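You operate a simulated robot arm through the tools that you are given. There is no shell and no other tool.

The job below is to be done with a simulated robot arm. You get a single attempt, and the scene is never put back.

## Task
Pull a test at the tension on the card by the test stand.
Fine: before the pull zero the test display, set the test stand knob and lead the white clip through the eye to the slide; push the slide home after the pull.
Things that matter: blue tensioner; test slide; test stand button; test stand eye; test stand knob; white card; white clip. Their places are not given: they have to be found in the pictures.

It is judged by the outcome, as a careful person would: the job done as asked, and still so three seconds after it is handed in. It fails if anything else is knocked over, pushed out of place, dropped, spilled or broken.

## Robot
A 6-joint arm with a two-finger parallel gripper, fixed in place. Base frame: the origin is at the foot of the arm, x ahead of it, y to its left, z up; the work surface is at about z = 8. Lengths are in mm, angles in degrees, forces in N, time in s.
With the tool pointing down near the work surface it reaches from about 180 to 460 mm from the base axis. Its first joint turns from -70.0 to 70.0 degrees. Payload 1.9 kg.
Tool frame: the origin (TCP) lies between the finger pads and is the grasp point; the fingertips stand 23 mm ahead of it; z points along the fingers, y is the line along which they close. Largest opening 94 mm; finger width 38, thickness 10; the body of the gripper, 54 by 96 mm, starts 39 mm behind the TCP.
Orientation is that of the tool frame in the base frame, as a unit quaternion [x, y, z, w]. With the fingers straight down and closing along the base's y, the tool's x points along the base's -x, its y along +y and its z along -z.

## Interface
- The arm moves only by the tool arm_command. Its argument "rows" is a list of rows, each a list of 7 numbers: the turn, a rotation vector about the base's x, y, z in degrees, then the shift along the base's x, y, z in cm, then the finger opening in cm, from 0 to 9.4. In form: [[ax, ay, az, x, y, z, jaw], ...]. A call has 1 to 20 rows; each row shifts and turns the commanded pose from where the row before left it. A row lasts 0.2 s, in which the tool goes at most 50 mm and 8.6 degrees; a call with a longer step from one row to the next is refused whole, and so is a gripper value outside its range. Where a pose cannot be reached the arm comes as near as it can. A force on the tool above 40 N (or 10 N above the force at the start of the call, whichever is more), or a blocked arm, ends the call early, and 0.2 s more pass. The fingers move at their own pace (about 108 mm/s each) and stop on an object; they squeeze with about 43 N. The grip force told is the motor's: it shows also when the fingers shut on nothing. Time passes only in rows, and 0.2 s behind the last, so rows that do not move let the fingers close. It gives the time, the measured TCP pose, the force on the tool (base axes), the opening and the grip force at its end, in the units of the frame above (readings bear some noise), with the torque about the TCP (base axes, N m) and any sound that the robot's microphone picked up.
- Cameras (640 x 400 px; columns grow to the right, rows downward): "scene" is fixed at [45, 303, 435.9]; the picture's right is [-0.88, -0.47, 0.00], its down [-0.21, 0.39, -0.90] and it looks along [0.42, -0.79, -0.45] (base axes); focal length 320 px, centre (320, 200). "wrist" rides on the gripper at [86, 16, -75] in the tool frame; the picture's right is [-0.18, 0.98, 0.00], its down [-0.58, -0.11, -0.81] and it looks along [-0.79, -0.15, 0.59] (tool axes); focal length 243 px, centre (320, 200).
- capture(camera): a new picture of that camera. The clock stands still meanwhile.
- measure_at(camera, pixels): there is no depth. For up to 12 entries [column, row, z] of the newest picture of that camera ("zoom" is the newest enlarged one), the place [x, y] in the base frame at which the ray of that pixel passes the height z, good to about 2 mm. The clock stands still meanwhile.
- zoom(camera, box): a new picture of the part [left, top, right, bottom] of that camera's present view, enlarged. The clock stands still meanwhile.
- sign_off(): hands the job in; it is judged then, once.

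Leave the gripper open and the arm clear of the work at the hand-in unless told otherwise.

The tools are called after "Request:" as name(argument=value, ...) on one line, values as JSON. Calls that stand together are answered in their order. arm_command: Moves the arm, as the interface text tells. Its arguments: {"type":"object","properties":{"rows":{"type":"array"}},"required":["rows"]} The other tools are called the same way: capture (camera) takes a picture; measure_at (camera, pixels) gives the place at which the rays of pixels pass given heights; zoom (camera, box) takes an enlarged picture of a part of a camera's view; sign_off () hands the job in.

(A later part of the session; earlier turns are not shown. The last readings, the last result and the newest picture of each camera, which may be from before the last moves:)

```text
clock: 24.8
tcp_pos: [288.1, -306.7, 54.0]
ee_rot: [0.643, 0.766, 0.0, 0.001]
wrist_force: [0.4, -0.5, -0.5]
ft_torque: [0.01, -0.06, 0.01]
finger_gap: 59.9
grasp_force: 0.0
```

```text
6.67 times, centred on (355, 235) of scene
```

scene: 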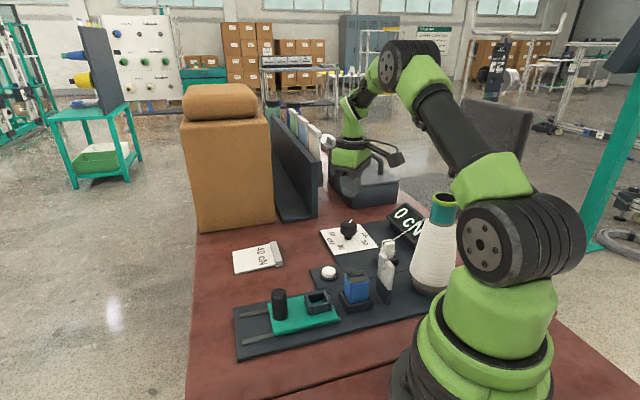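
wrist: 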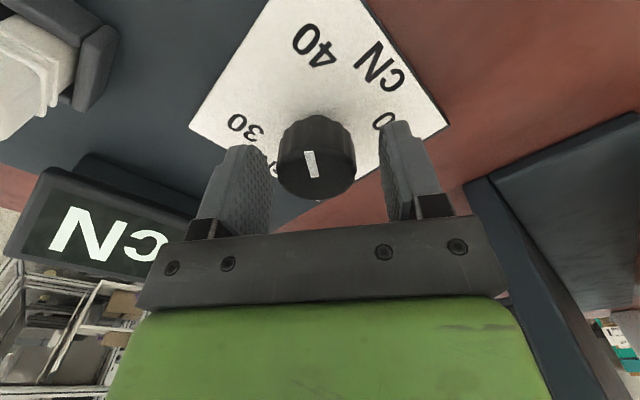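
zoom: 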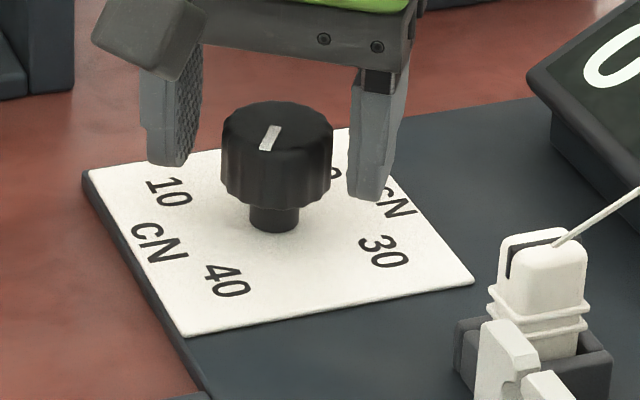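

The pointer is near 100°, so 10° remain to 40. The knob is about 2 mm off along the closing line; I'll recentre, grip, and turn the final 10°.

Request:
arm_command(rows=[[0, 0, 0, -0.18, -0.03, 0, 6.0], [0, 0, 0, 0, 0, 0, 3.0], [0, 0, 0, 0, 0, 0, 3.0], [0, 0, -6, 0, 0, 0, 3.0], [0, 0, -4, 0, 0, 0, 3.0]])

Request:
arm_command(rows=[[0, 0, 0, 0, 0, 0, 6.0], [0, 0, 0, 0, 0, 0, 9.0], [0, 0, 0, 0, 0, 3.0, 9.0], [0, 0, 0, 0, 0, 4.0, 9.0], [0, 0, 0, 0, 0, 3.0, 9.0]])

Request:
capture(camera="wrist")

Request:
zoom(camera="scene", box=[310, 205, 430, 285])

```text
clock: 26.0
tcp_pos: [286.2, -307.0, 54.4]
ee_rot: [0.706, 0.708, 0.0, 0.001]
wrist_force: [30.9, 6.9, -11.1]
ft_torque: [-0.04, -0.58, 0.64]
finger_gap: 39.3
grasp_force: 45.2
```

```text
clock: 27.2
tcp_pos: [286.4, -306.4, 153.2]
ee_rot: [0.707, 0.707, -0.001, 0.0]
wrist_force: [1.0, 0.2, 1.3]
ft_torque: [-0.01, -0.02, -0.01]
finger_gap: 90.0
grasp_force: 0.1
```

```text
taken
```

wrist: 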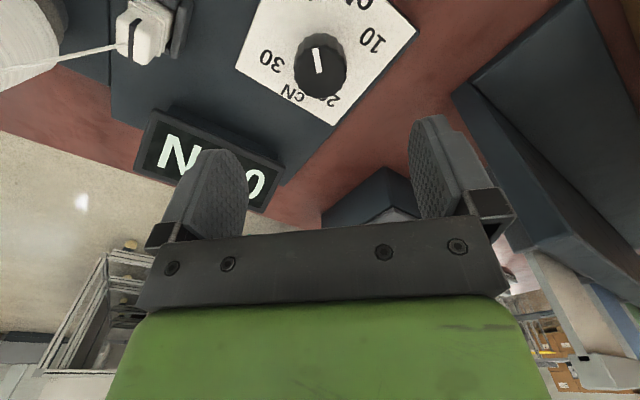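

```text
5.00 times, centred on (370, 245) of scene
```

zoom: 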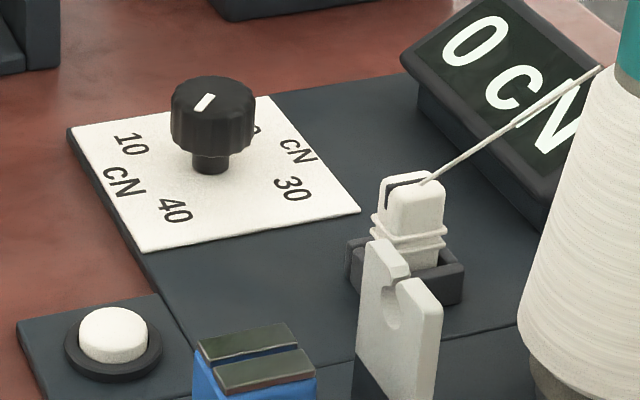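

The pointer looks like it is at 40. I'll check it in an enlarged view.

Request:
zoom(camera="wrist", box=[240, 0, 420, 130])

Request:
measure_at(camera="wrist", pixels=[[316, 48, 50], [321, 73, 50], [319, 62, 50]])

```text
3.08 times, centred on (330, 65) of wrist
```

zoom: 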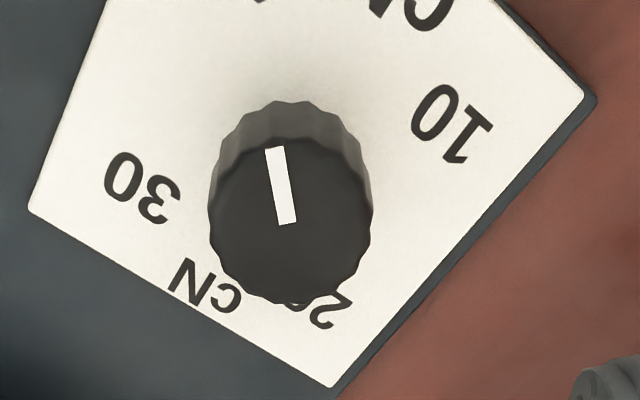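

```text
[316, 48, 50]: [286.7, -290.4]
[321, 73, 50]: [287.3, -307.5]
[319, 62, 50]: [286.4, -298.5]
```

The knob is at 40 and the display still reads 0. Now for the clip: I'll zoom on it in both views and measure its top.

Request:
zoom(camera="wrist", box=[60, 0, 240, 110])

Request:
zoom(camera="scene", box=[360, 225, 420, 285])

Request:
measure_at(camera="scene", pixels=[[388, 242, 30], [388, 242, 40], [388, 242, 50], [388, 242, 60]])

Request:
measure_at(camera="wrist", pixels=[[135, 30, 30], [135, 30, 40], [135, 30, 50], [135, 30, 60]])

```text
3.56 times, centred on (150, 55) of wrist
```

zoom: 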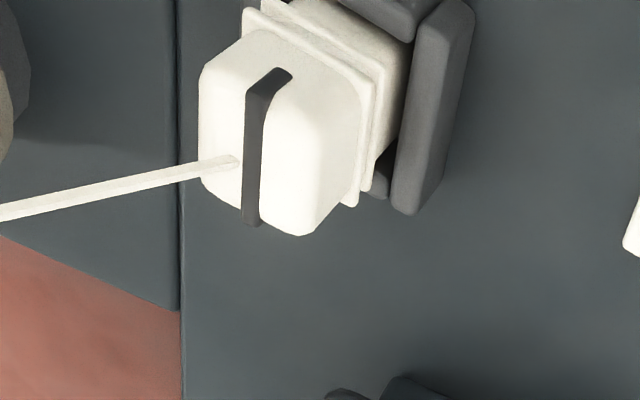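

```text
6.67 times, centred on (390, 255) of scene
```

zoom: 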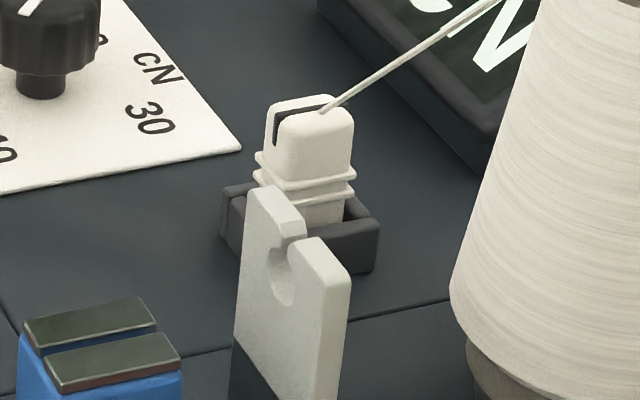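

```text
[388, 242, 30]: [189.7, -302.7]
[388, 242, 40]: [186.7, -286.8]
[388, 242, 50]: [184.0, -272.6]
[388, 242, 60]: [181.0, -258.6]
```

```text
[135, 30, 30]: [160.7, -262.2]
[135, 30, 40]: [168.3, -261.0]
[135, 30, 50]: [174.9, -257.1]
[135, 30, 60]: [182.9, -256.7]
```

The clip's top is near z 60 at about (180,-257). Before handling it I want a frontal look at the eye and the tensioner, so I'll swing the wrist camera to the slide side, looking back along the rail.

Request:
arm_command(rows=[[0, 0, -7.5, -0.9, 3.8, 0.3, 9.0], [0, 0, -7.5, -0.9, 3.8, 0, 9.0], [0, 0, -7.5, -0.9, 3.8, 0, 9.0], [0, 0, -7.5, -0.9, 3.8, 0, 6.0], [0, 0, -7.5, -0.9, 3.8, 0, 0], [0, 0, -7.5, -0.9, 3.7, 0, 0], [0, 0, 0, 0, 0, 0, 0]])

Request:
capture(camera="wrist")

Request:
capture(camera="scene")

```text
clock: 28.8
tcp_pos: [234.7, -77.8, 157.9]
ee_rot: [0.924, 0.382, -0.001, 0.0]
wrist_force: [-0.3, -0.2, 0.9]
ft_torque: [0.0, 0.0, 0.0]
finger_gap: 0.1
grasp_force: 42.3
```

```text
taken
```

wrist: 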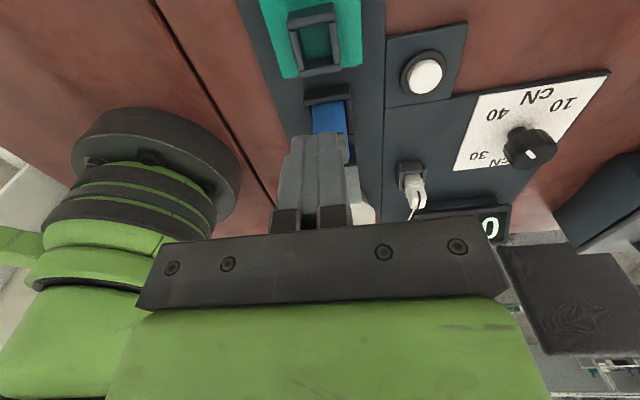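

```text
taken
```

scene: 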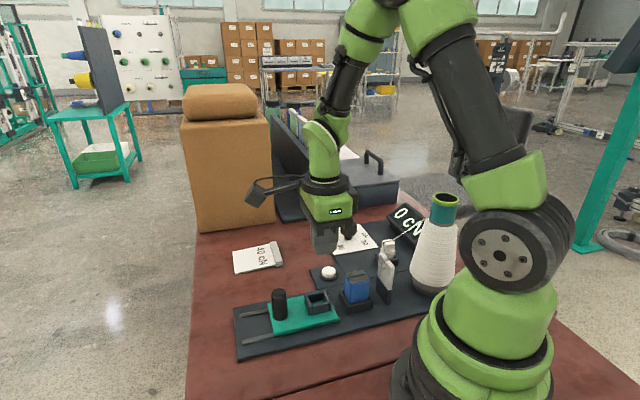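

The closed fingers hide the eye. I'll open them and look again.

Request:
arm_command(rows=[[0, 0, 0, 0, 0, 0, 9.4], [0, 0, 0, 0, 0, 0, 9.4]])

Request:
capture(camera="wrist")

Request:
zoom(camera="wrist", box=[250, 0, 450, 230])

```text
clock: 29.4
tcp_pos: [234.0, -77.0, 157.6]
ee_rot: [0.924, 0.383, -0.001, 0.0]
wrist_force: [0.1, 1.1, -0.1]
ft_torque: [0.03, -0.01, -0.01]
finger_gap: 93.9
grasp_force: 0.1
```

```text
taken
```

wrist: 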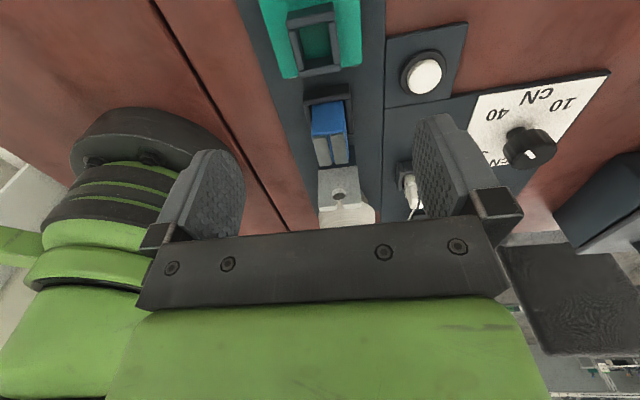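

```text
1.74 times, centred on (350, 115) of wrist
```

zoom: 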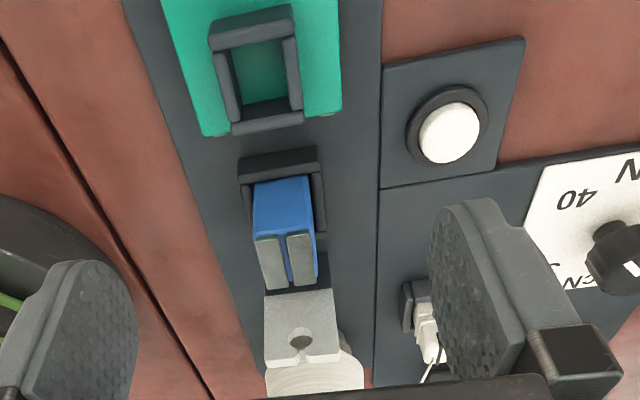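

Now the nest, tensioner groove and eye hole are seen in line. I'll zoom on the eye and measure the key points.

Request:
zoom(camera="wrist", box=[290, 80, 400, 235])

Request:
measure_at(camera="wrist", pixels=[[316, 37, 20], [316, 37, 30], [322, 50, 15], [330, 150, 60], [330, 150, 70], [338, 195, 60], [338, 195, 70], [338, 195, 80], [339, 203, 90], [322, 100, 15], [293, 40, 20], [335, 12, 20]])

Request:
measure_at(camera="scene", pixels=[[384.5, 264.7, 60], [384.5, 264.7, 70], [384.5, 264.7, 80], [386, 258, 80], [386, 258, 90], [388, 304, 10], [377, 290, 10], [355, 278, 55], [355, 278, 65], [317, 297, 25], [317, 297, 35], [279, 293, 60]])

```text
2.58 times, centred on (345, 158) of wrist
```

zoom: 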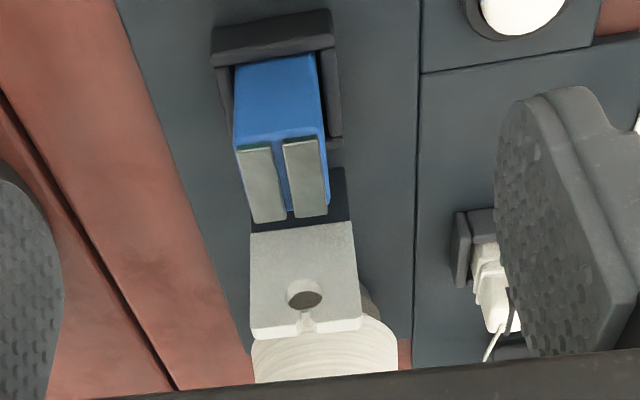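

```text
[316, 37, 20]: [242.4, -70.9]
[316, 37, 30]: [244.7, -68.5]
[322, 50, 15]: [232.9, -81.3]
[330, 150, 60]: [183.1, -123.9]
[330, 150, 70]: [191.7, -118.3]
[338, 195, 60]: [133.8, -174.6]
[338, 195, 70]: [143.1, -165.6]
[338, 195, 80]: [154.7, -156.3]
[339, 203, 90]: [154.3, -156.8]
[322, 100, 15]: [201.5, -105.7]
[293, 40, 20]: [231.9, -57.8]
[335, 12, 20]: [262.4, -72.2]
```

```text
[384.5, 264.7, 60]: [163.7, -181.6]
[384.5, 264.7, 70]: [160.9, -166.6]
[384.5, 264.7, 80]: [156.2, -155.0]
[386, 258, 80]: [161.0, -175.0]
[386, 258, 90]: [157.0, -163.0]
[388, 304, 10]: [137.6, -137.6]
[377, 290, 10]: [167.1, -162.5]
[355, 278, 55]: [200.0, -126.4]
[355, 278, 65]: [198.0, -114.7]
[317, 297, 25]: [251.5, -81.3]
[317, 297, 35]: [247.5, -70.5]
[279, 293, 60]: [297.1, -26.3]
```

The eye hole is near (155,-156,80) with its top edge near z 92. The tensioner top is near (193,-117,69) and the nest near (244,-70), all on one 45° line. The clip stands near (180,-257), off to one side.

Next I move over the clip at height, with the same tool turn, closing across the rail. The fingers will be partly open and the tool clear of the cone.

Request:
arm_command(rows=[[0, 0, 0, -0.9, -3.4, 0, 5.0], [0, 0, 0, -0.9, -3.4, 0, 5.0], [0, 0, 0, -0.9, -3.4, 0, 5.0], [0, 0, 0, -0.9, -3.4, 0, 5.0], [0, 0, 0, -0.9, -3.4, 0, 5.0], [0, 0, 0, 0, 0, 0, 5.0], [0, 0, 0, 0, 0, 0, 5.0]])

Request:
capture(camera="wrist")

Request:
capture(camera="scene")

```text
clock: 31.0
tcp_pos: [187.2, -250.5, 160.0]
ee_rot: [0.924, 0.382, -0.001, -0.001]
wrist_force: [-0.6, 0.3, 0.2]
ft_torque: [0.02, 0.02, -0.01]
finger_gap: 50.2
grasp_force: 0.1
```

```text
taken
```

wrist: 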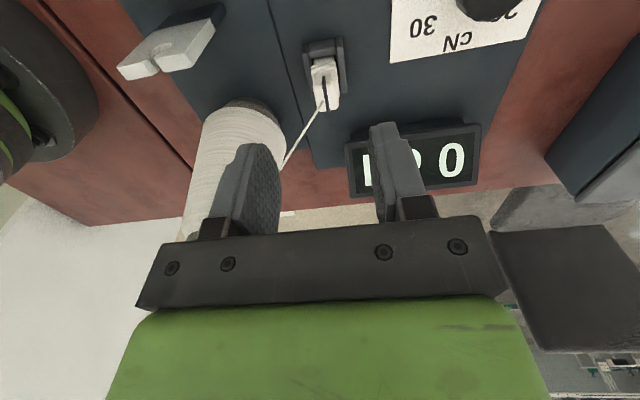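

```text
taken
```

scene: 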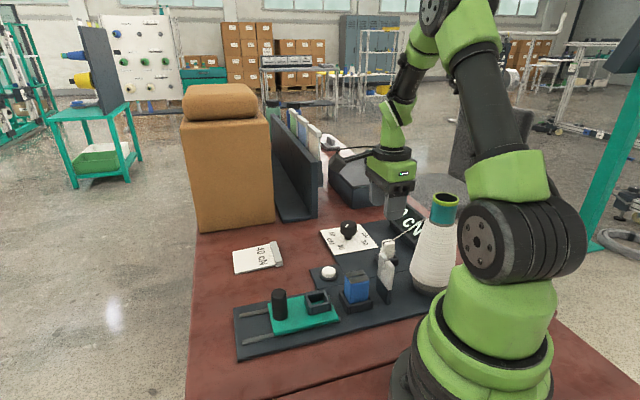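

The clip is seen between the fingers at (325,85), and the thread runs off to the cone. I'll zoom in and measure the clip's top and its cradle.

Request:
zoom(camera="wrist", box=[270, 20, 390, 140])

Request:
measure_at(camera="wrist", pixels=[[327, 95, 60], [313, 92, 60], [340, 95, 60], [313, 108, 60], [340, 108, 60], [305, 42, 18], [342, 38, 18], [325, 65, 40], [163, 62, 80], [163, 62, 90]])

```text
3.33 times, centred on (330, 80) of wrist
```

zoom: 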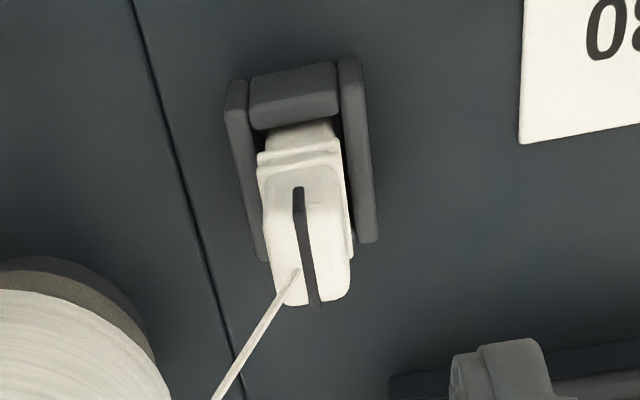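

```text
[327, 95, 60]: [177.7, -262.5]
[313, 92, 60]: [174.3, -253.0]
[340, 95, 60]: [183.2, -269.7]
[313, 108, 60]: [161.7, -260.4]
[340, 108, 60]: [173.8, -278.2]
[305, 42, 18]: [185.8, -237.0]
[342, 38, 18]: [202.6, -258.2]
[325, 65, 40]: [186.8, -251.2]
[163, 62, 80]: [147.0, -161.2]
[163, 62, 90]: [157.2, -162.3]
```

The two cameras disagree by about a centimetre on the clip, so I'll check the wrist camera against the eye and the dial corner before trusting either.

Request:
zoom(camera="wrist", box=[100, 0, 240, 110])

Request:
zoom(camera="scene", box=[365, 232, 410, 272])

Request:
measure_at(camera="scene", pixels=[[388.8, 242, 55], [388.8, 242, 60], [388.8, 242, 65], [387, 259, 20], [426, 219, 138]])

Request:
measure_at(camera="wrist", pixels=[[326, 101, 55], [326, 101, 60], [326, 101, 65], [390, 63, 10], [528, 25, 10], [322, 55, 20], [283, 165, 138]])

```text
3.64 times, centred on (170, 55) of wrist
```

zoom: 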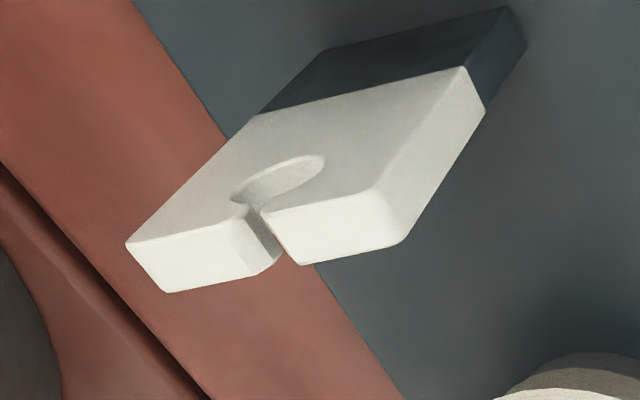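

```text
10.00 times, centred on (388, 252) of scene
```

zoom: 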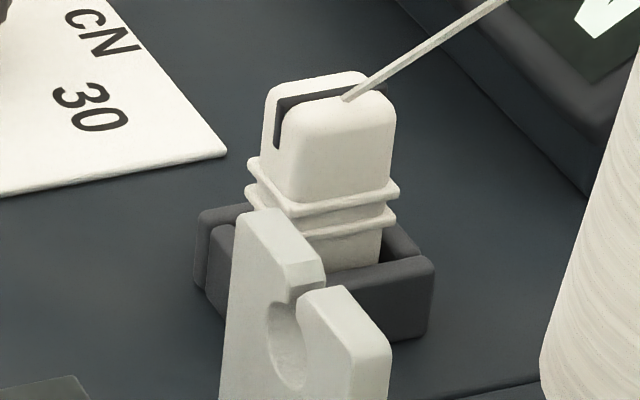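

```text
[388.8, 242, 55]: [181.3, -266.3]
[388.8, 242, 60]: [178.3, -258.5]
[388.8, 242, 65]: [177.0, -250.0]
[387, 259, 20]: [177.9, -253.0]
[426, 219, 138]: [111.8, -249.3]
```

```text
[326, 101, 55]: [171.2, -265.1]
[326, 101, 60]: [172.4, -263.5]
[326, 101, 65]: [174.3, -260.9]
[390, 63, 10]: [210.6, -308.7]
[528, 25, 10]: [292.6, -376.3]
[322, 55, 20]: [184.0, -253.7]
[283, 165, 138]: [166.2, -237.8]
```

The eye's slot is straight, with a bevelled lead-in above a round hole. The wrist camera agrees with where I actually gripped the knob, so I trust it over the scene camera by a few mm. The clip lies about 18–20 mm behind the TCP along the rail. I'll shift toward it and come down to 110, with the fingertips still above the clip.

Request:
arm_command(rows=[[0, 0, 0, -0.5, -0.9, -1.0, 5.0], [0, 0, 0, 0, 0, -1.9, 5.0], [0, 0, 0, 0, 0, -1.9, 5.0], [0, 0, 0, 0, 0, 0, 5.0]])

Request:
capture(camera="wrist")

Request:
zoom(camera="wrist", box=[260, 60, 400, 180])

Request:
zoom(camera="scene", box=[350, 180, 460, 290])

```text
clock: 32.0
tcp_pos: [183.1, -259.6, 109.4]
ee_rot: [0.924, 0.382, -0.001, 0.0]
wrist_force: [-0.5, 0.5, -0.7]
ft_torque: [0.02, -0.03, 0.02]
finger_gap: 50.3
grasp_force: 0.0
```

```text
taken
```

wrist: 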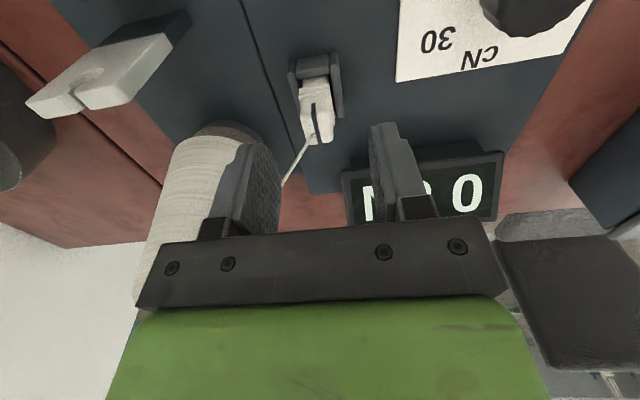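

```text
3.33 times, centred on (330, 120) of wrist
```

zoom: 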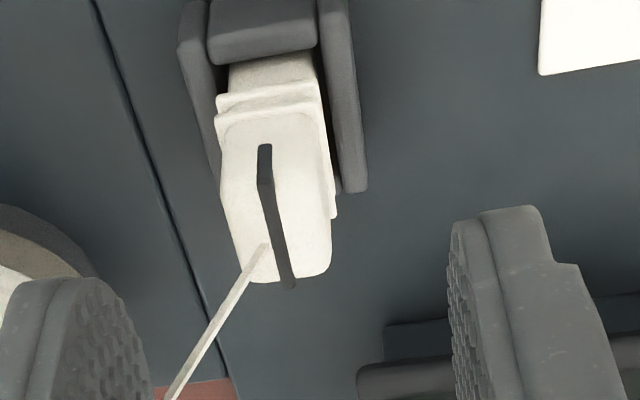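

```text
3.64 times, centred on (405, 235) of scene
```

zoom: 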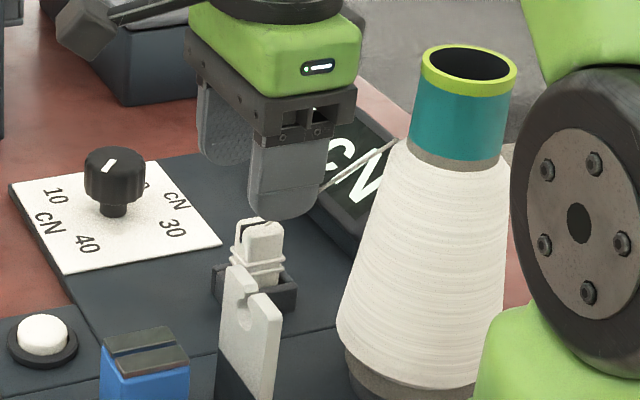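

The clip top is at about z 63, roughly 6 mm behind the TCP on the rail axis and 2–3 mm to one side. I'll correct that, keeping the clip near the rear edge of the pads, and lower until the fingertips overlap its top by about 13 mm.

Request:
arm_command(rows=[[0, 0, 0, 0.03, 0.39, -0.6, 5.0], [0, 0, 0, 0, 0, -1.0, 5.0], [0, 0, 0, 0, 0, -1.0, 5.0], [0, 0, 0, 0, 0, -1.0, 5.0], [0, 0, 0, 0, 0, 0, 5.0]])

Request:
capture(camera="wrist")

Request:
zoom(camera="wrist", box=[250, 80, 400, 220])

Request:
zoom(camera="scene", box=[350, 190, 440, 280])

```text
clock: 33.2
tcp_pos: [182.3, -257.4, 73.9]
ee_rot: [0.924, 0.383, -0.001, 0.0]
wrist_force: [0.4, 0.1, -0.5]
ft_torque: [-0.01, -0.02, -0.01]
finger_gap: 50.0
grasp_force: 0.0
```

```text
taken
```

wrist: 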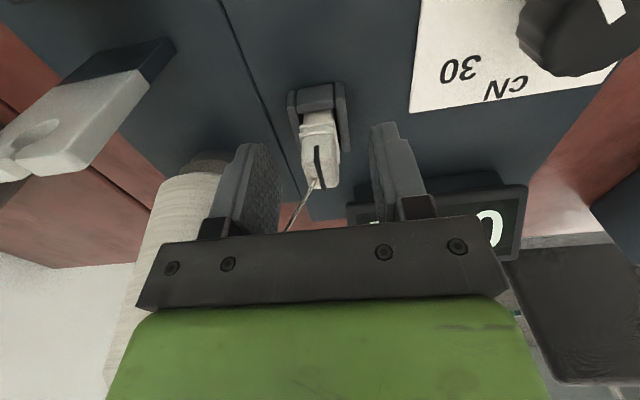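

```text
2.86 times, centred on (325, 150) of wrist
```

zoom: 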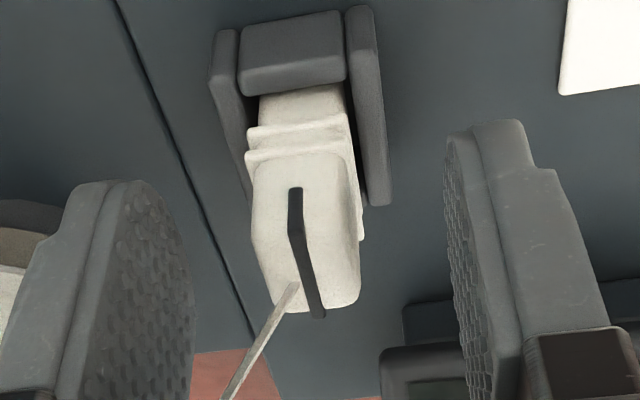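

```text
4.44 times, centred on (395, 235) of scene
```

zoom: 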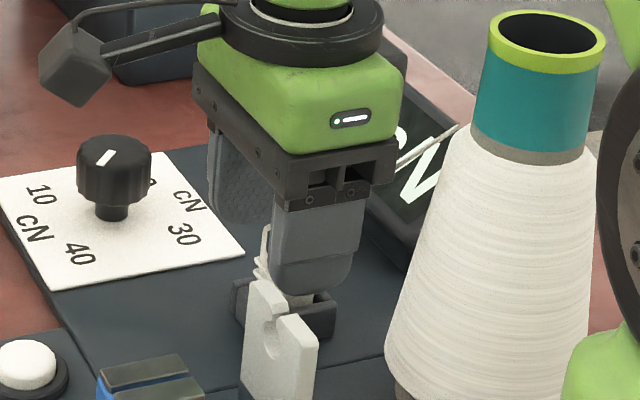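

The clip sits centred between the fingers (across), about 8 mm from the pad centre toward the rear edge, as wanted. I'll close on it.

Request:
arm_command(rows=[[0, 0, 0, 0, 0, 0, 3.0], [0, 0, 0, 0, 0, 0, 1.2], [0, 0, 0, 0, 0, 0, 1.2]])

Request:
capture(camera="wrist")

Request:
zoom(camera="scene", box=[350, 190, 440, 280])

```text
clock: 34.0
tcp_pos: [182.1, -257.2, 74.6]
ee_rot: [0.924, 0.383, -0.002, -0.001]
wrist_force: [-0.6, 0.3, 0.3]
ft_torque: [0.07, 0.13, 0.02]
finger_gap: 16.6
grasp_force: 43.4
```

```text
taken
```

wrist: 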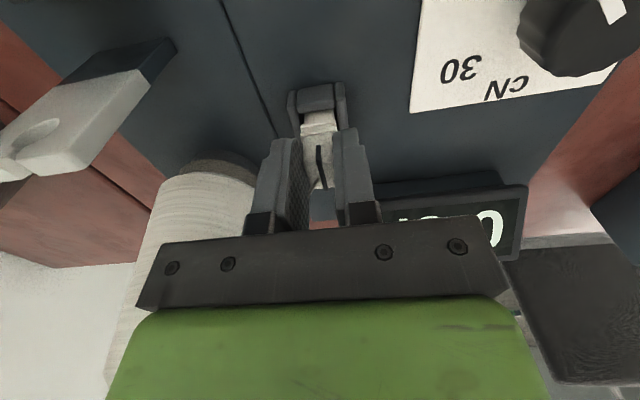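

```text
4.44 times, centred on (395, 235) of scene
```

zoom: 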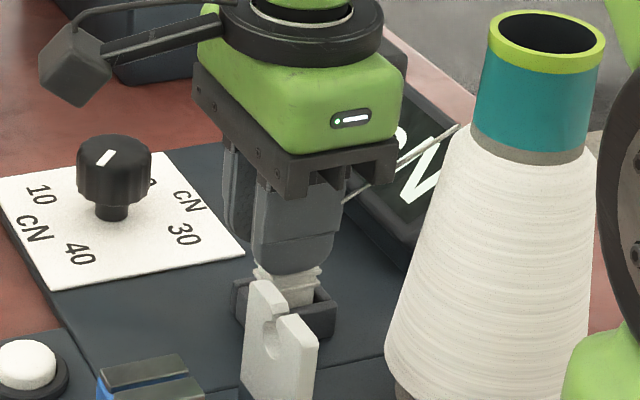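

The clip is gripped at 16.6 mm. I'll lift it slowly straight up and look.

Request:
arm_command(rows=[[0, 0, 0, 0, 0, 0.6, 1.2], [0, 0, 0, 0, 0, 1.2, 1.2], [0, 0, 0, 0, 0, 2.0, 1.2], [0, 0, 0, 0, 0, 2.6, 1.2], [0, 0, 0, 0, 0, 0, 1.2]])

Request:
zoom(camera="scene", box=[330, 150, 460, 290])

Request:
capture(camera="wrist")

```text
clock: 35.2
tcp_pos: [180.7, -256.2, 139.3]
ee_rot: [0.924, 0.382, -0.001, 0.0]
wrist_force: [-1.0, -0.1, -0.2]
ft_torque: [-0.02, 0.02, -0.02]
finger_gap: 16.8
grasp_force: 43.0
```

```text
2.86 times, centred on (395, 220) of scene
```

zoom: 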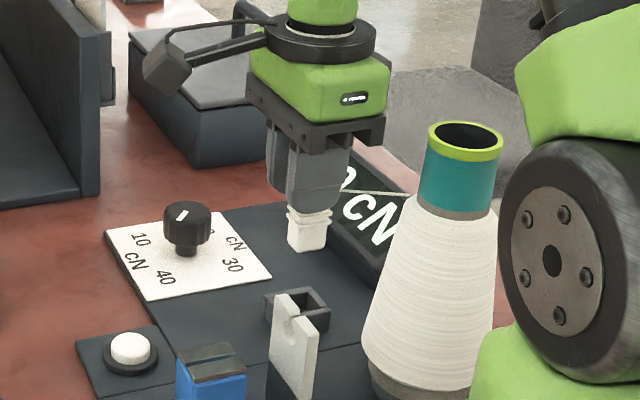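

```text
taken
```

wrist: 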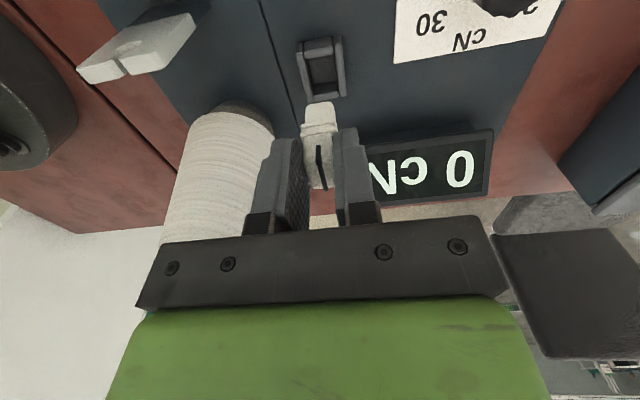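

The clip came out cleanly and the thread trails to the cone. I'll zoom in to see how the clip sits in the fingers.

Request:
zoom(camera="scene", box=[365, 180, 435, 245])

Request:
zoom(camera="wrist", box=[240, 80, 400, 240])

```text
6.15 times, centred on (400, 212) of scene
```

zoom: 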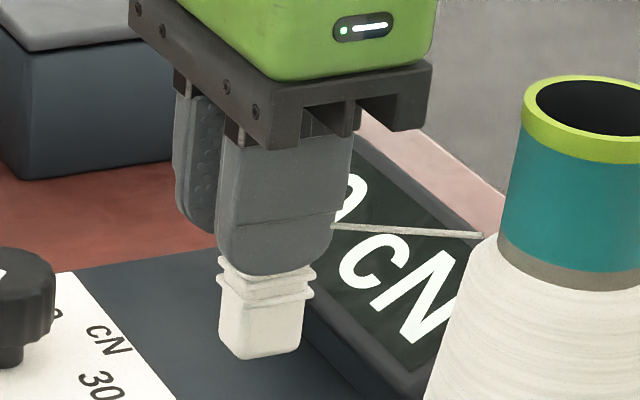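

```text
2.50 times, centred on (320, 160) of wrist
```

zoom: 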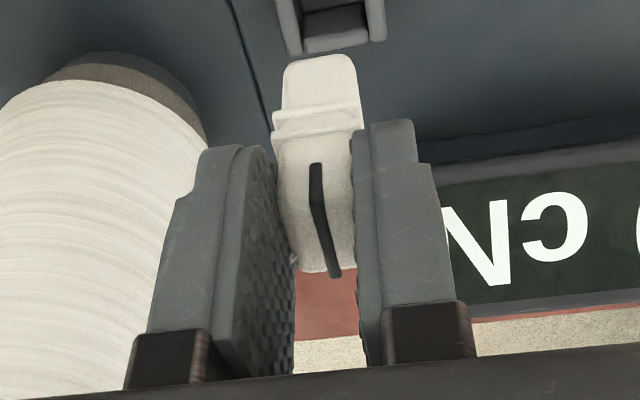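

The clip hangs straight, with its rear edge near the pad edge. Its bottom is about 62 mm below the TCP. I'll raise it to clear the eye, then bring it in line behind the eye's slot, staying away from the cone.

Request:
arm_command(rows=[[0, 0, 0, 0, 0, 1.7, 1.2], [0, 0, 0, 0, 0, 1.7, 1.2], [0, 0, 0, -0.8, 2.0, 0, 1.2], [0, 0, 0, -0.8, 2.0, 0, 1.2], [0, 0, 0, -0.8, 2.0, 0, 1.2], [0, 0, 0, -0.8, 1.8, 0, 1.2], [0, 0, 0, -0.5, 1.1, 0, 1.2], [0, 0, 0, 0, 0, 0, 1.2]])

Request:
capture(camera="wrist")

Request:
capture(camera="scene")

Request:
zoom(camera="scene", box=[330, 130, 470, 310])

```text
clock: 37.0
tcp_pos: [143.5, -164.6, 172.8]
ee_rot: [0.924, 0.382, -0.001, 0.0]
wrist_force: [0.1, -0.3, -0.1]
ft_torque: [0.0, -0.01, 0.02]
finger_gap: 16.5
grasp_force: 43.0
```

```text
taken
```

wrist: 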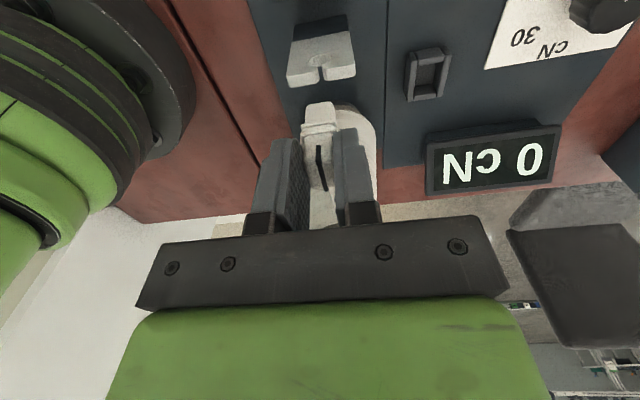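

```text
taken
```

scene: 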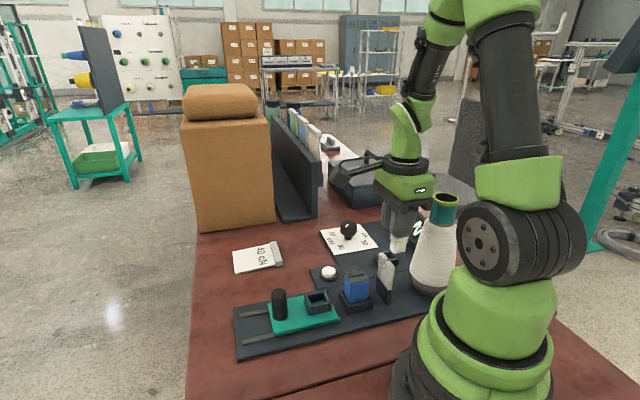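

```text
2.22 times, centred on (400, 220) of scene
```

zoom: 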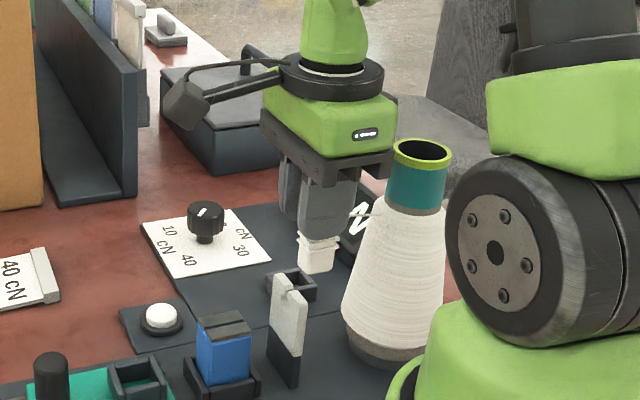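

The clip is held in line behind the eye. I'll zoom in on the slot to check its sideways alignment.

Request:
zoom(camera="wrist", box=[260, 0, 390, 110])

Request:
measure_at(camera="wrist", pixels=[[322, 50, 75], [322, 50, 80], [322, 50, 85], [320, 80, 92], [290, 80, 92], [355, 70, 92]])

```text
3.64 times, centred on (325, 55) of wrist
```

zoom: 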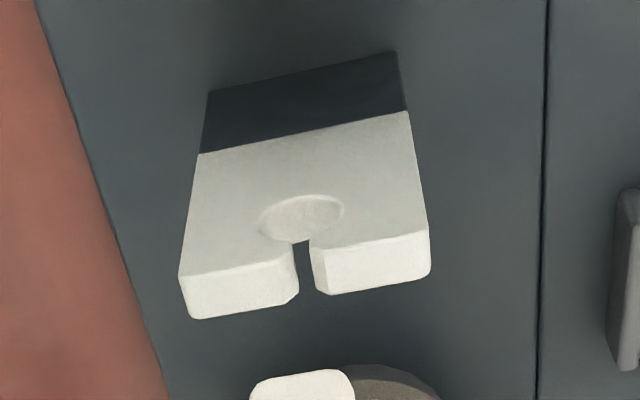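

```text
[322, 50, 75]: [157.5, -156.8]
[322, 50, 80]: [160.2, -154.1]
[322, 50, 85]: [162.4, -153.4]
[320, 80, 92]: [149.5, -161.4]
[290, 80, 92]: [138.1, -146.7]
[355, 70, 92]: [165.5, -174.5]
```

The slot centre is about 3 mm to the +across side of the TCP line, and the eye's front face is about 16 mm ahead. I'll shift across by 3 mm and carry the clip forward over the eye, 40 mm along the rail.

Request:
arm_command(rows=[[0, 0, 0, 0.21, -0.21, 0, 1.2], [0, 0, 0, 0.7, 0.7, 0, 1.2], [0, 0, 0, 0.7, 0.7, 0, 1.2], [0, 0, 0, 0.7, 0.7, 0, 1.2], [0, 0, 0, 0.7, 0.7, 0, 1.2], [0, 0, 0, 0, 0, 0, 1.2]])

Request:
capture(camera="wrist")

Request:
zoom(camera="scene", box=[330, 150, 470, 310])

Request:
zoom(camera="wrist", box=[240, 0, 420, 160])

```text
clock: 38.4
tcp_pos: [176.0, -141.4, 171.9]
ee_rot: [0.924, 0.382, -0.001, -0.001]
wrist_force: [-0.4, 0.1, 0.3]
ft_torque: [-0.03, 0.03, 0.01]
finger_gap: 16.7
grasp_force: 43.1
```

```text
taken
```

wrist: 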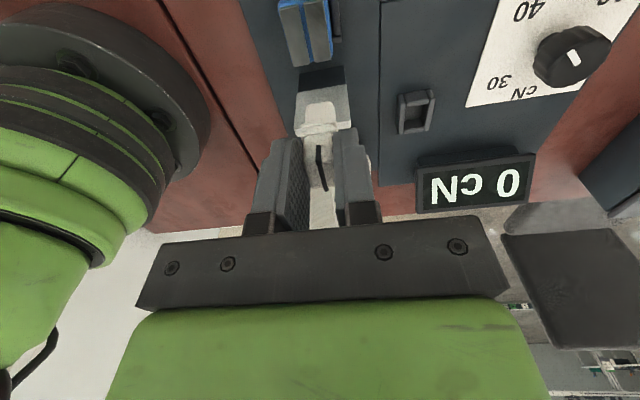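

```text
2.50 times, centred on (400, 230) of scene
```

zoom: 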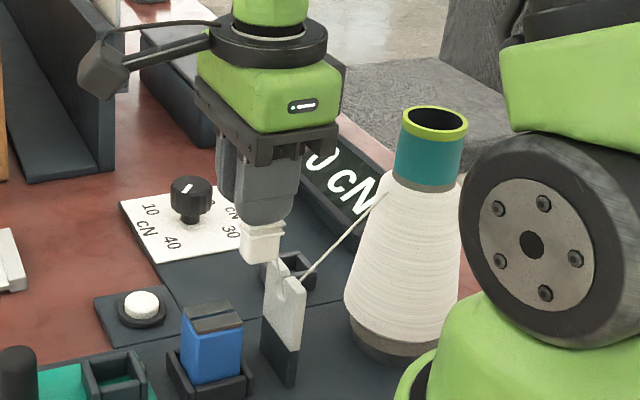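

```text
2.50 times, centred on (330, 80) of wrist
```

zoom: 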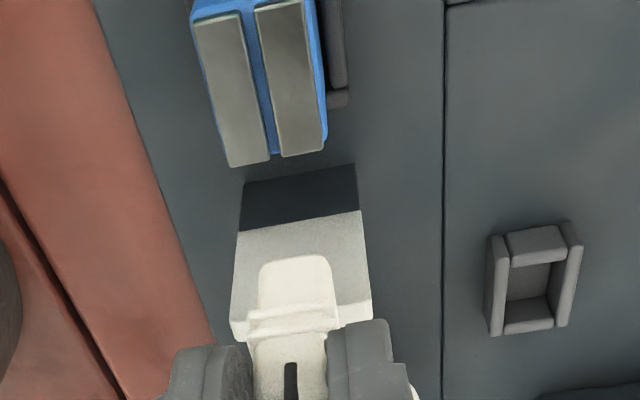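

The scene view shows the thread now bending at the eye: cone to eye to clip. I'll zoom in to confirm.

Request:
zoom(camera="scene", box=[360, 195, 430, 290])

```text
4.21 times, centred on (395, 242) of scene
```

zoom: 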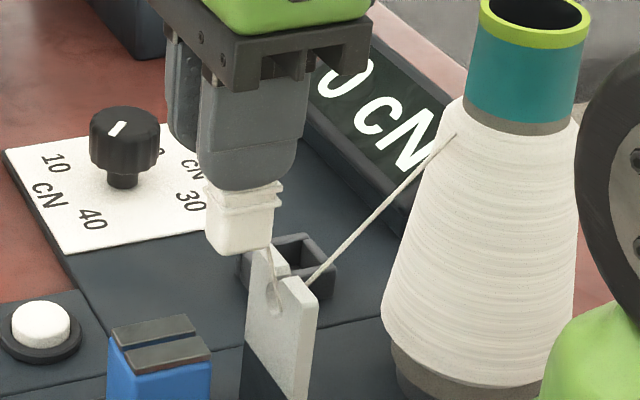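

The thread runs through the eye hole. Next I carry the clip forward along the rail, in line over the tensioner's groove, and lower a little while staying clear of the tensioner top.

Request:
arm_command(rows=[[0, 0, 0, 0.52, 0.55, 0, 1.2], [0, 0, 0, 0.78, 0.83, -0.7, 1.2], [0, 0, 0, 0.78, 0.83, -0.7, 1.2], [0, 0, 0, 0.78, 0.83, 0, 1.2], [0, 0, 0, 0.78, 0.83, 0, 1.2], [0, 0, 0, 0.78, 0.83, 0, 1.2], [0, 0, 0, 0.78, 0.83, 0, 1.2], [0, 0, 0, 0, 0, 0, 1.2]])

Request:
capture(camera="wrist")

Request:
zoom(camera="scene", box=[300, 170, 440, 330])

```text
clock: 40.2
tcp_pos: [227.1, -84.9, 158.9]
ee_rot: [0.924, 0.382, -0.001, -0.001]
wrist_force: [0.6, 0.4, -0.6]
ft_torque: [0.01, 0.02, 0.01]
finger_gap: 16.6
grasp_force: 43.3
```

```text
taken
```

wrist: 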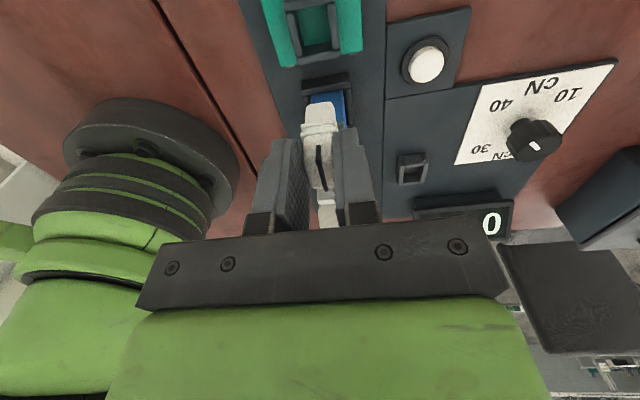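

```text
2.50 times, centred on (370, 250) of scene
```

zoom: 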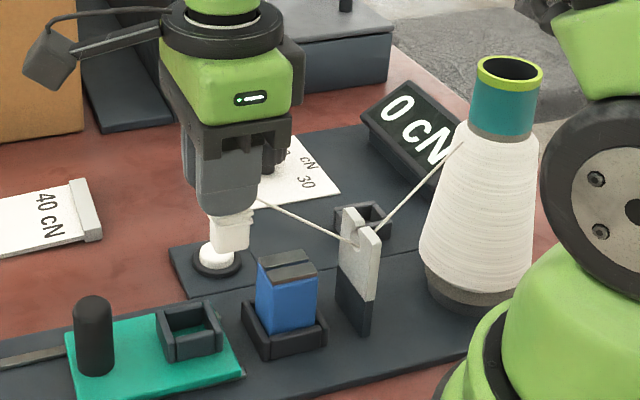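

The thread goes cone → eye → clip, above the tensioner. I'll zoom in on the nest from the wrist camera to align the clip with it.

Request:
zoom(camera="wrist", box=[250, 0, 390, 130])

Request:
measure_at(camera="wrist", pixels=[[287, 10, 28], [333, 3, 28], [299, 58, 28], [340, 50, 28], [316, 32, 18]])

```text
3.08 times, centred on (320, 65) of wrist
```

zoom: 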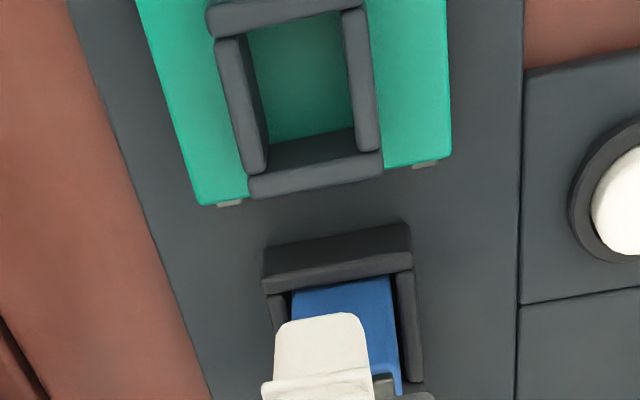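

```text
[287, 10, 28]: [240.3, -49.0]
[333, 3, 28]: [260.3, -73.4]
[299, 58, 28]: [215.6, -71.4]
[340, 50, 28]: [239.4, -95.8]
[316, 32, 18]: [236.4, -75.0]
```

The nest's inner opening is about 28 × 23 mm, with its centre some 17–18 mm ahead of the TCP. The clip centre is about 10 mm behind the TCP. I'll move 27 mm forward and lower to just above the nest.

Request:
arm_command(rows=[[0, 0, 0, 0.93, 0.97, 0, 1.2], [0, 0, 0, 0.94, 0.98, -1.0, 1.2], [0, 0, 0, 0, 0, -2.0, 1.2], [0, 0, 0, 0, 0, -2.0, 1.2], [0, 0, 0, 0, 0, 0, 1.2]])

Request:
capture(camera="wrist")

Request:
zoom(camera="scene", box=[260, 220, 400, 340])

Request:
zoom(camera="wrist", box=[250, 30, 400, 160])

```text
clock: 41.4
tcp_pos: [247.4, -66.6, 106.4]
ee_rot: [0.924, 0.382, 0.0, 0.0]
wrist_force: [0.4, -0.1, -1.0]
ft_torque: [-0.01, -0.02, 0.01]
finger_gap: 16.4
grasp_force: 43.1
```

```text
taken
```

wrist: 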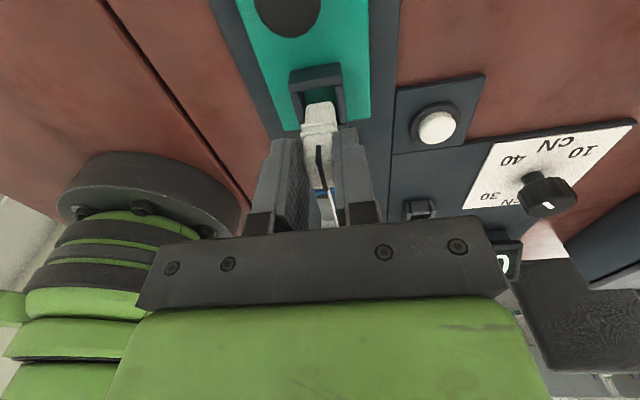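

```text
3.33 times, centred on (330, 280) of scene
```

zoom: 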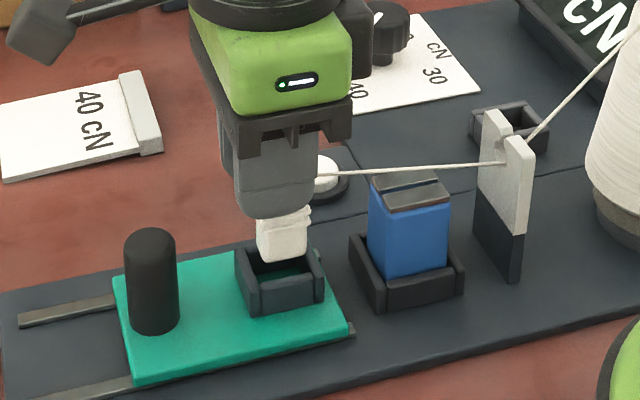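

```text
3.08 times, centred on (325, 95) of wrist
```

zoom: 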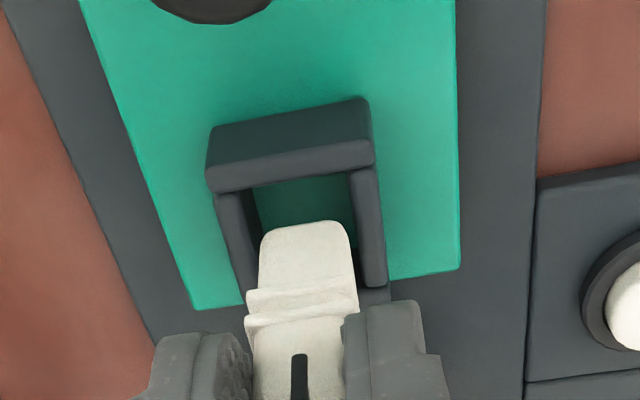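

The clip hangs right over the nest with about 1–3 mm clearance all round. I'll nudge 1 mm forward and lower it gently into the nest.

Request:
arm_command(rows=[[0, 0, 0, 0.07, 0.07, 0, 1.2], [0, 0, 0, 0, 0, -0.5, 1.2], [0, 0, 0, 0, 0, -0.5, 1.2], [0, 0, 0, 0, 0, -0.4, 1.2]])

Request:
zoom(camera="scene", box=[280, 230, 400, 330])

Request:
capture(camera="wrist")

Request:
zoom(camera="wrist", box=[250, 40, 400, 170])

```text
clock: 42.4
tcp_pos: [247.7, -65.6, 92.5]
ee_rot: [0.924, 0.383, -0.001, 0.0]
wrist_force: [0.7, -0.2, -1.1]
ft_torque: [0.0, -0.01, -0.03]
finger_gap: 16.6
grasp_force: 43.6
```

```text
4.00 times, centred on (340, 280) of scene
```

zoom: 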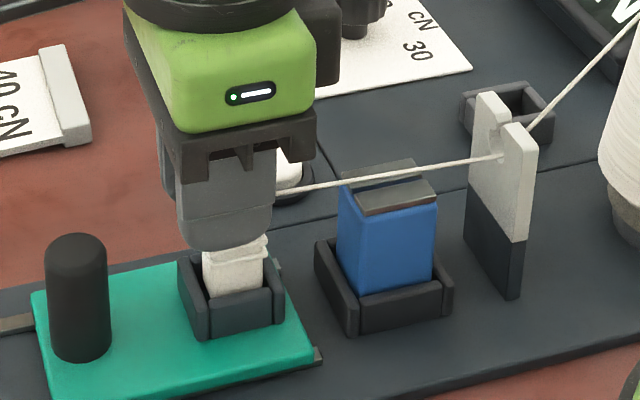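

```text
taken
```

wrist: 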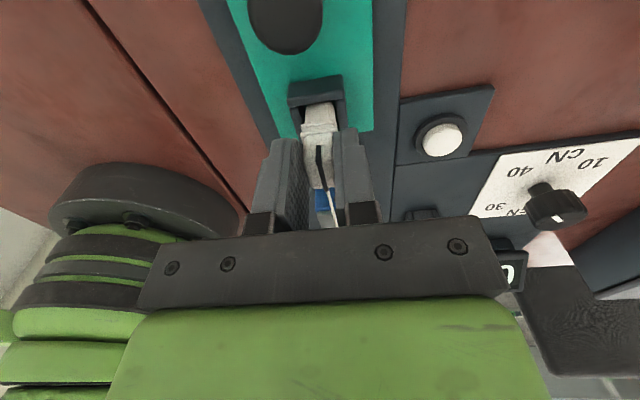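

```text
3.08 times, centred on (325, 105) of wrist
```

zoom: 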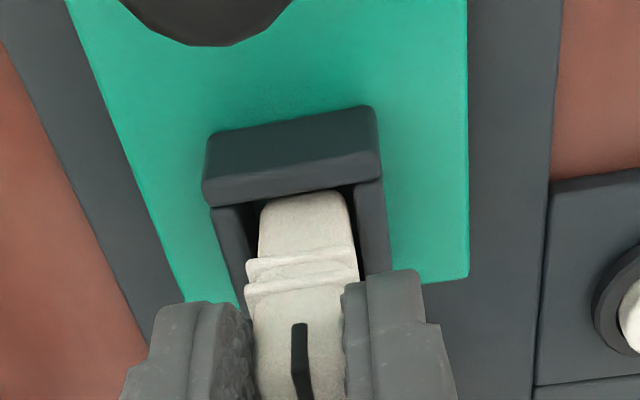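

The clip is entering the nest, and the thread now lies over the tensioner groove. I'll keep lowering gently until it seats.

Request:
arm_command(rows=[[0, 0, 0, 0, 0, -0.4, 1.2], [0, 0, 0, 0, 0, -0.3, 1.2], [0, 0, 0, 0, 0, -0.2, 1.2]])

```text
clock: 43.2
tcp_pos: [246.9, -64.9, 84.7]
ee_rot: [0.924, 0.383, 0.0, 0.0]
wrist_force: [-0.2, 0.1, -1.4]
ft_torque: [0.02, 0.02, -0.02]
finger_gap: 16.8
grasp_force: 42.9
```

Request:
arm_command(rows=[[0, 0, 0, 0, 0, -0.2, 1.2], [0, 0, 0, 0, 0, -0.15, 1.2]])

Request:
zoom(camera="scene", box=[280, 230, 400, 330])

```text
clock: 43.8
tcp_pos: [246.4, -65.9, 81.6]
ee_rot: [0.924, 0.383, 0.0, 0.0]
wrist_force: [0.1, 0.2, -0.7]
ft_torque: [-0.02, 0.05, 0.02]
finger_gap: 16.5
grasp_force: 42.9
```

```text
4.00 times, centred on (340, 280) of scene
```

zoom: 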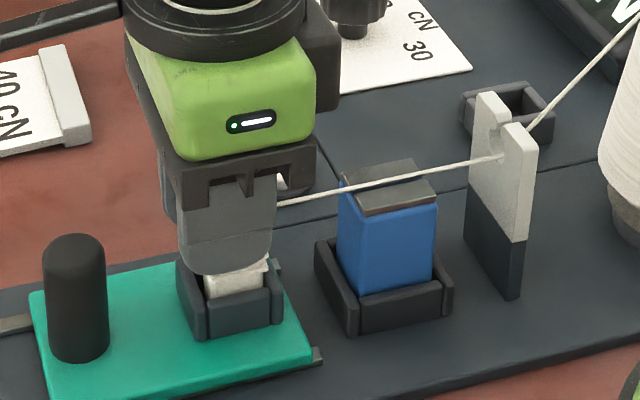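

No contact yet. I'll continue down in small steps.

Request:
arm_command(rows=[[0, 0, 0, 0, 0, -0.15, 1.2], [0, 0, 0, 0, 0, -0.15, 1.2]])

```text
clock: 44.4
tcp_pos: [246.0, -64.8, 78.7]
ee_rot: [0.924, 0.382, 0.0, 0.0]
wrist_force: [-2.2, 2.8, 29.5]
ft_torque: [-0.06, 0.2, 0.0]
finger_gap: 16.5
grasp_force: 43.3
```

Contact: 29 N upward, so the clip has reached the nest floor. I'll ease up 1 mm and open the fingers.

Request:
arm_command(rows=[[0, 0, 0, 0, 0, 0.1, 1.2], [0, 0, 0, 0, 0, 0, 2.5], [0, 0, 0, 0, 0, 0, 4.5], [0, 0, 0, 0, 0, 0, 4.5]])

Request:
zoom(camera="scene", box=[280, 230, 400, 330])

Request:
capture(camera="wrist")

```text
clock: 45.4
tcp_pos: [246.7, -64.8, 78.3]
ee_rot: [0.924, 0.383, -0.001, 0.0]
wrist_force: [0.3, 0.2, 0.7]
ft_torque: [0.0, -0.02, 0.01]
finger_gap: 44.9
grasp_force: 0.0
```

```text
4.00 times, centred on (340, 280) of scene
```

zoom: 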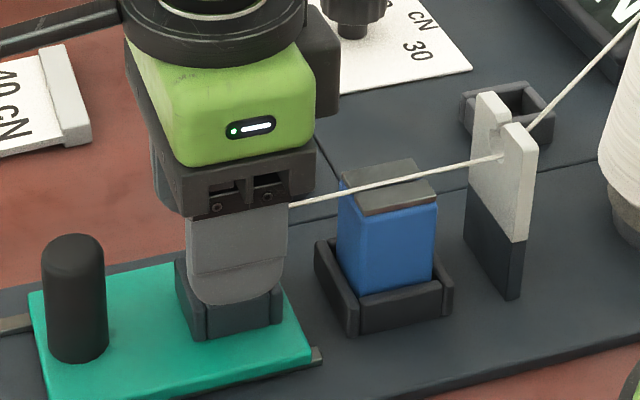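

```text
taken
```

wrist: 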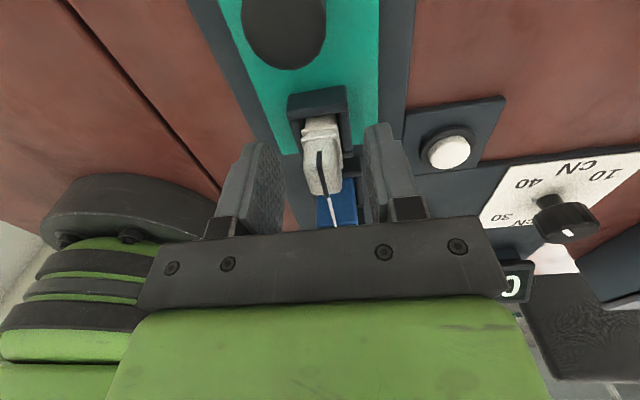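

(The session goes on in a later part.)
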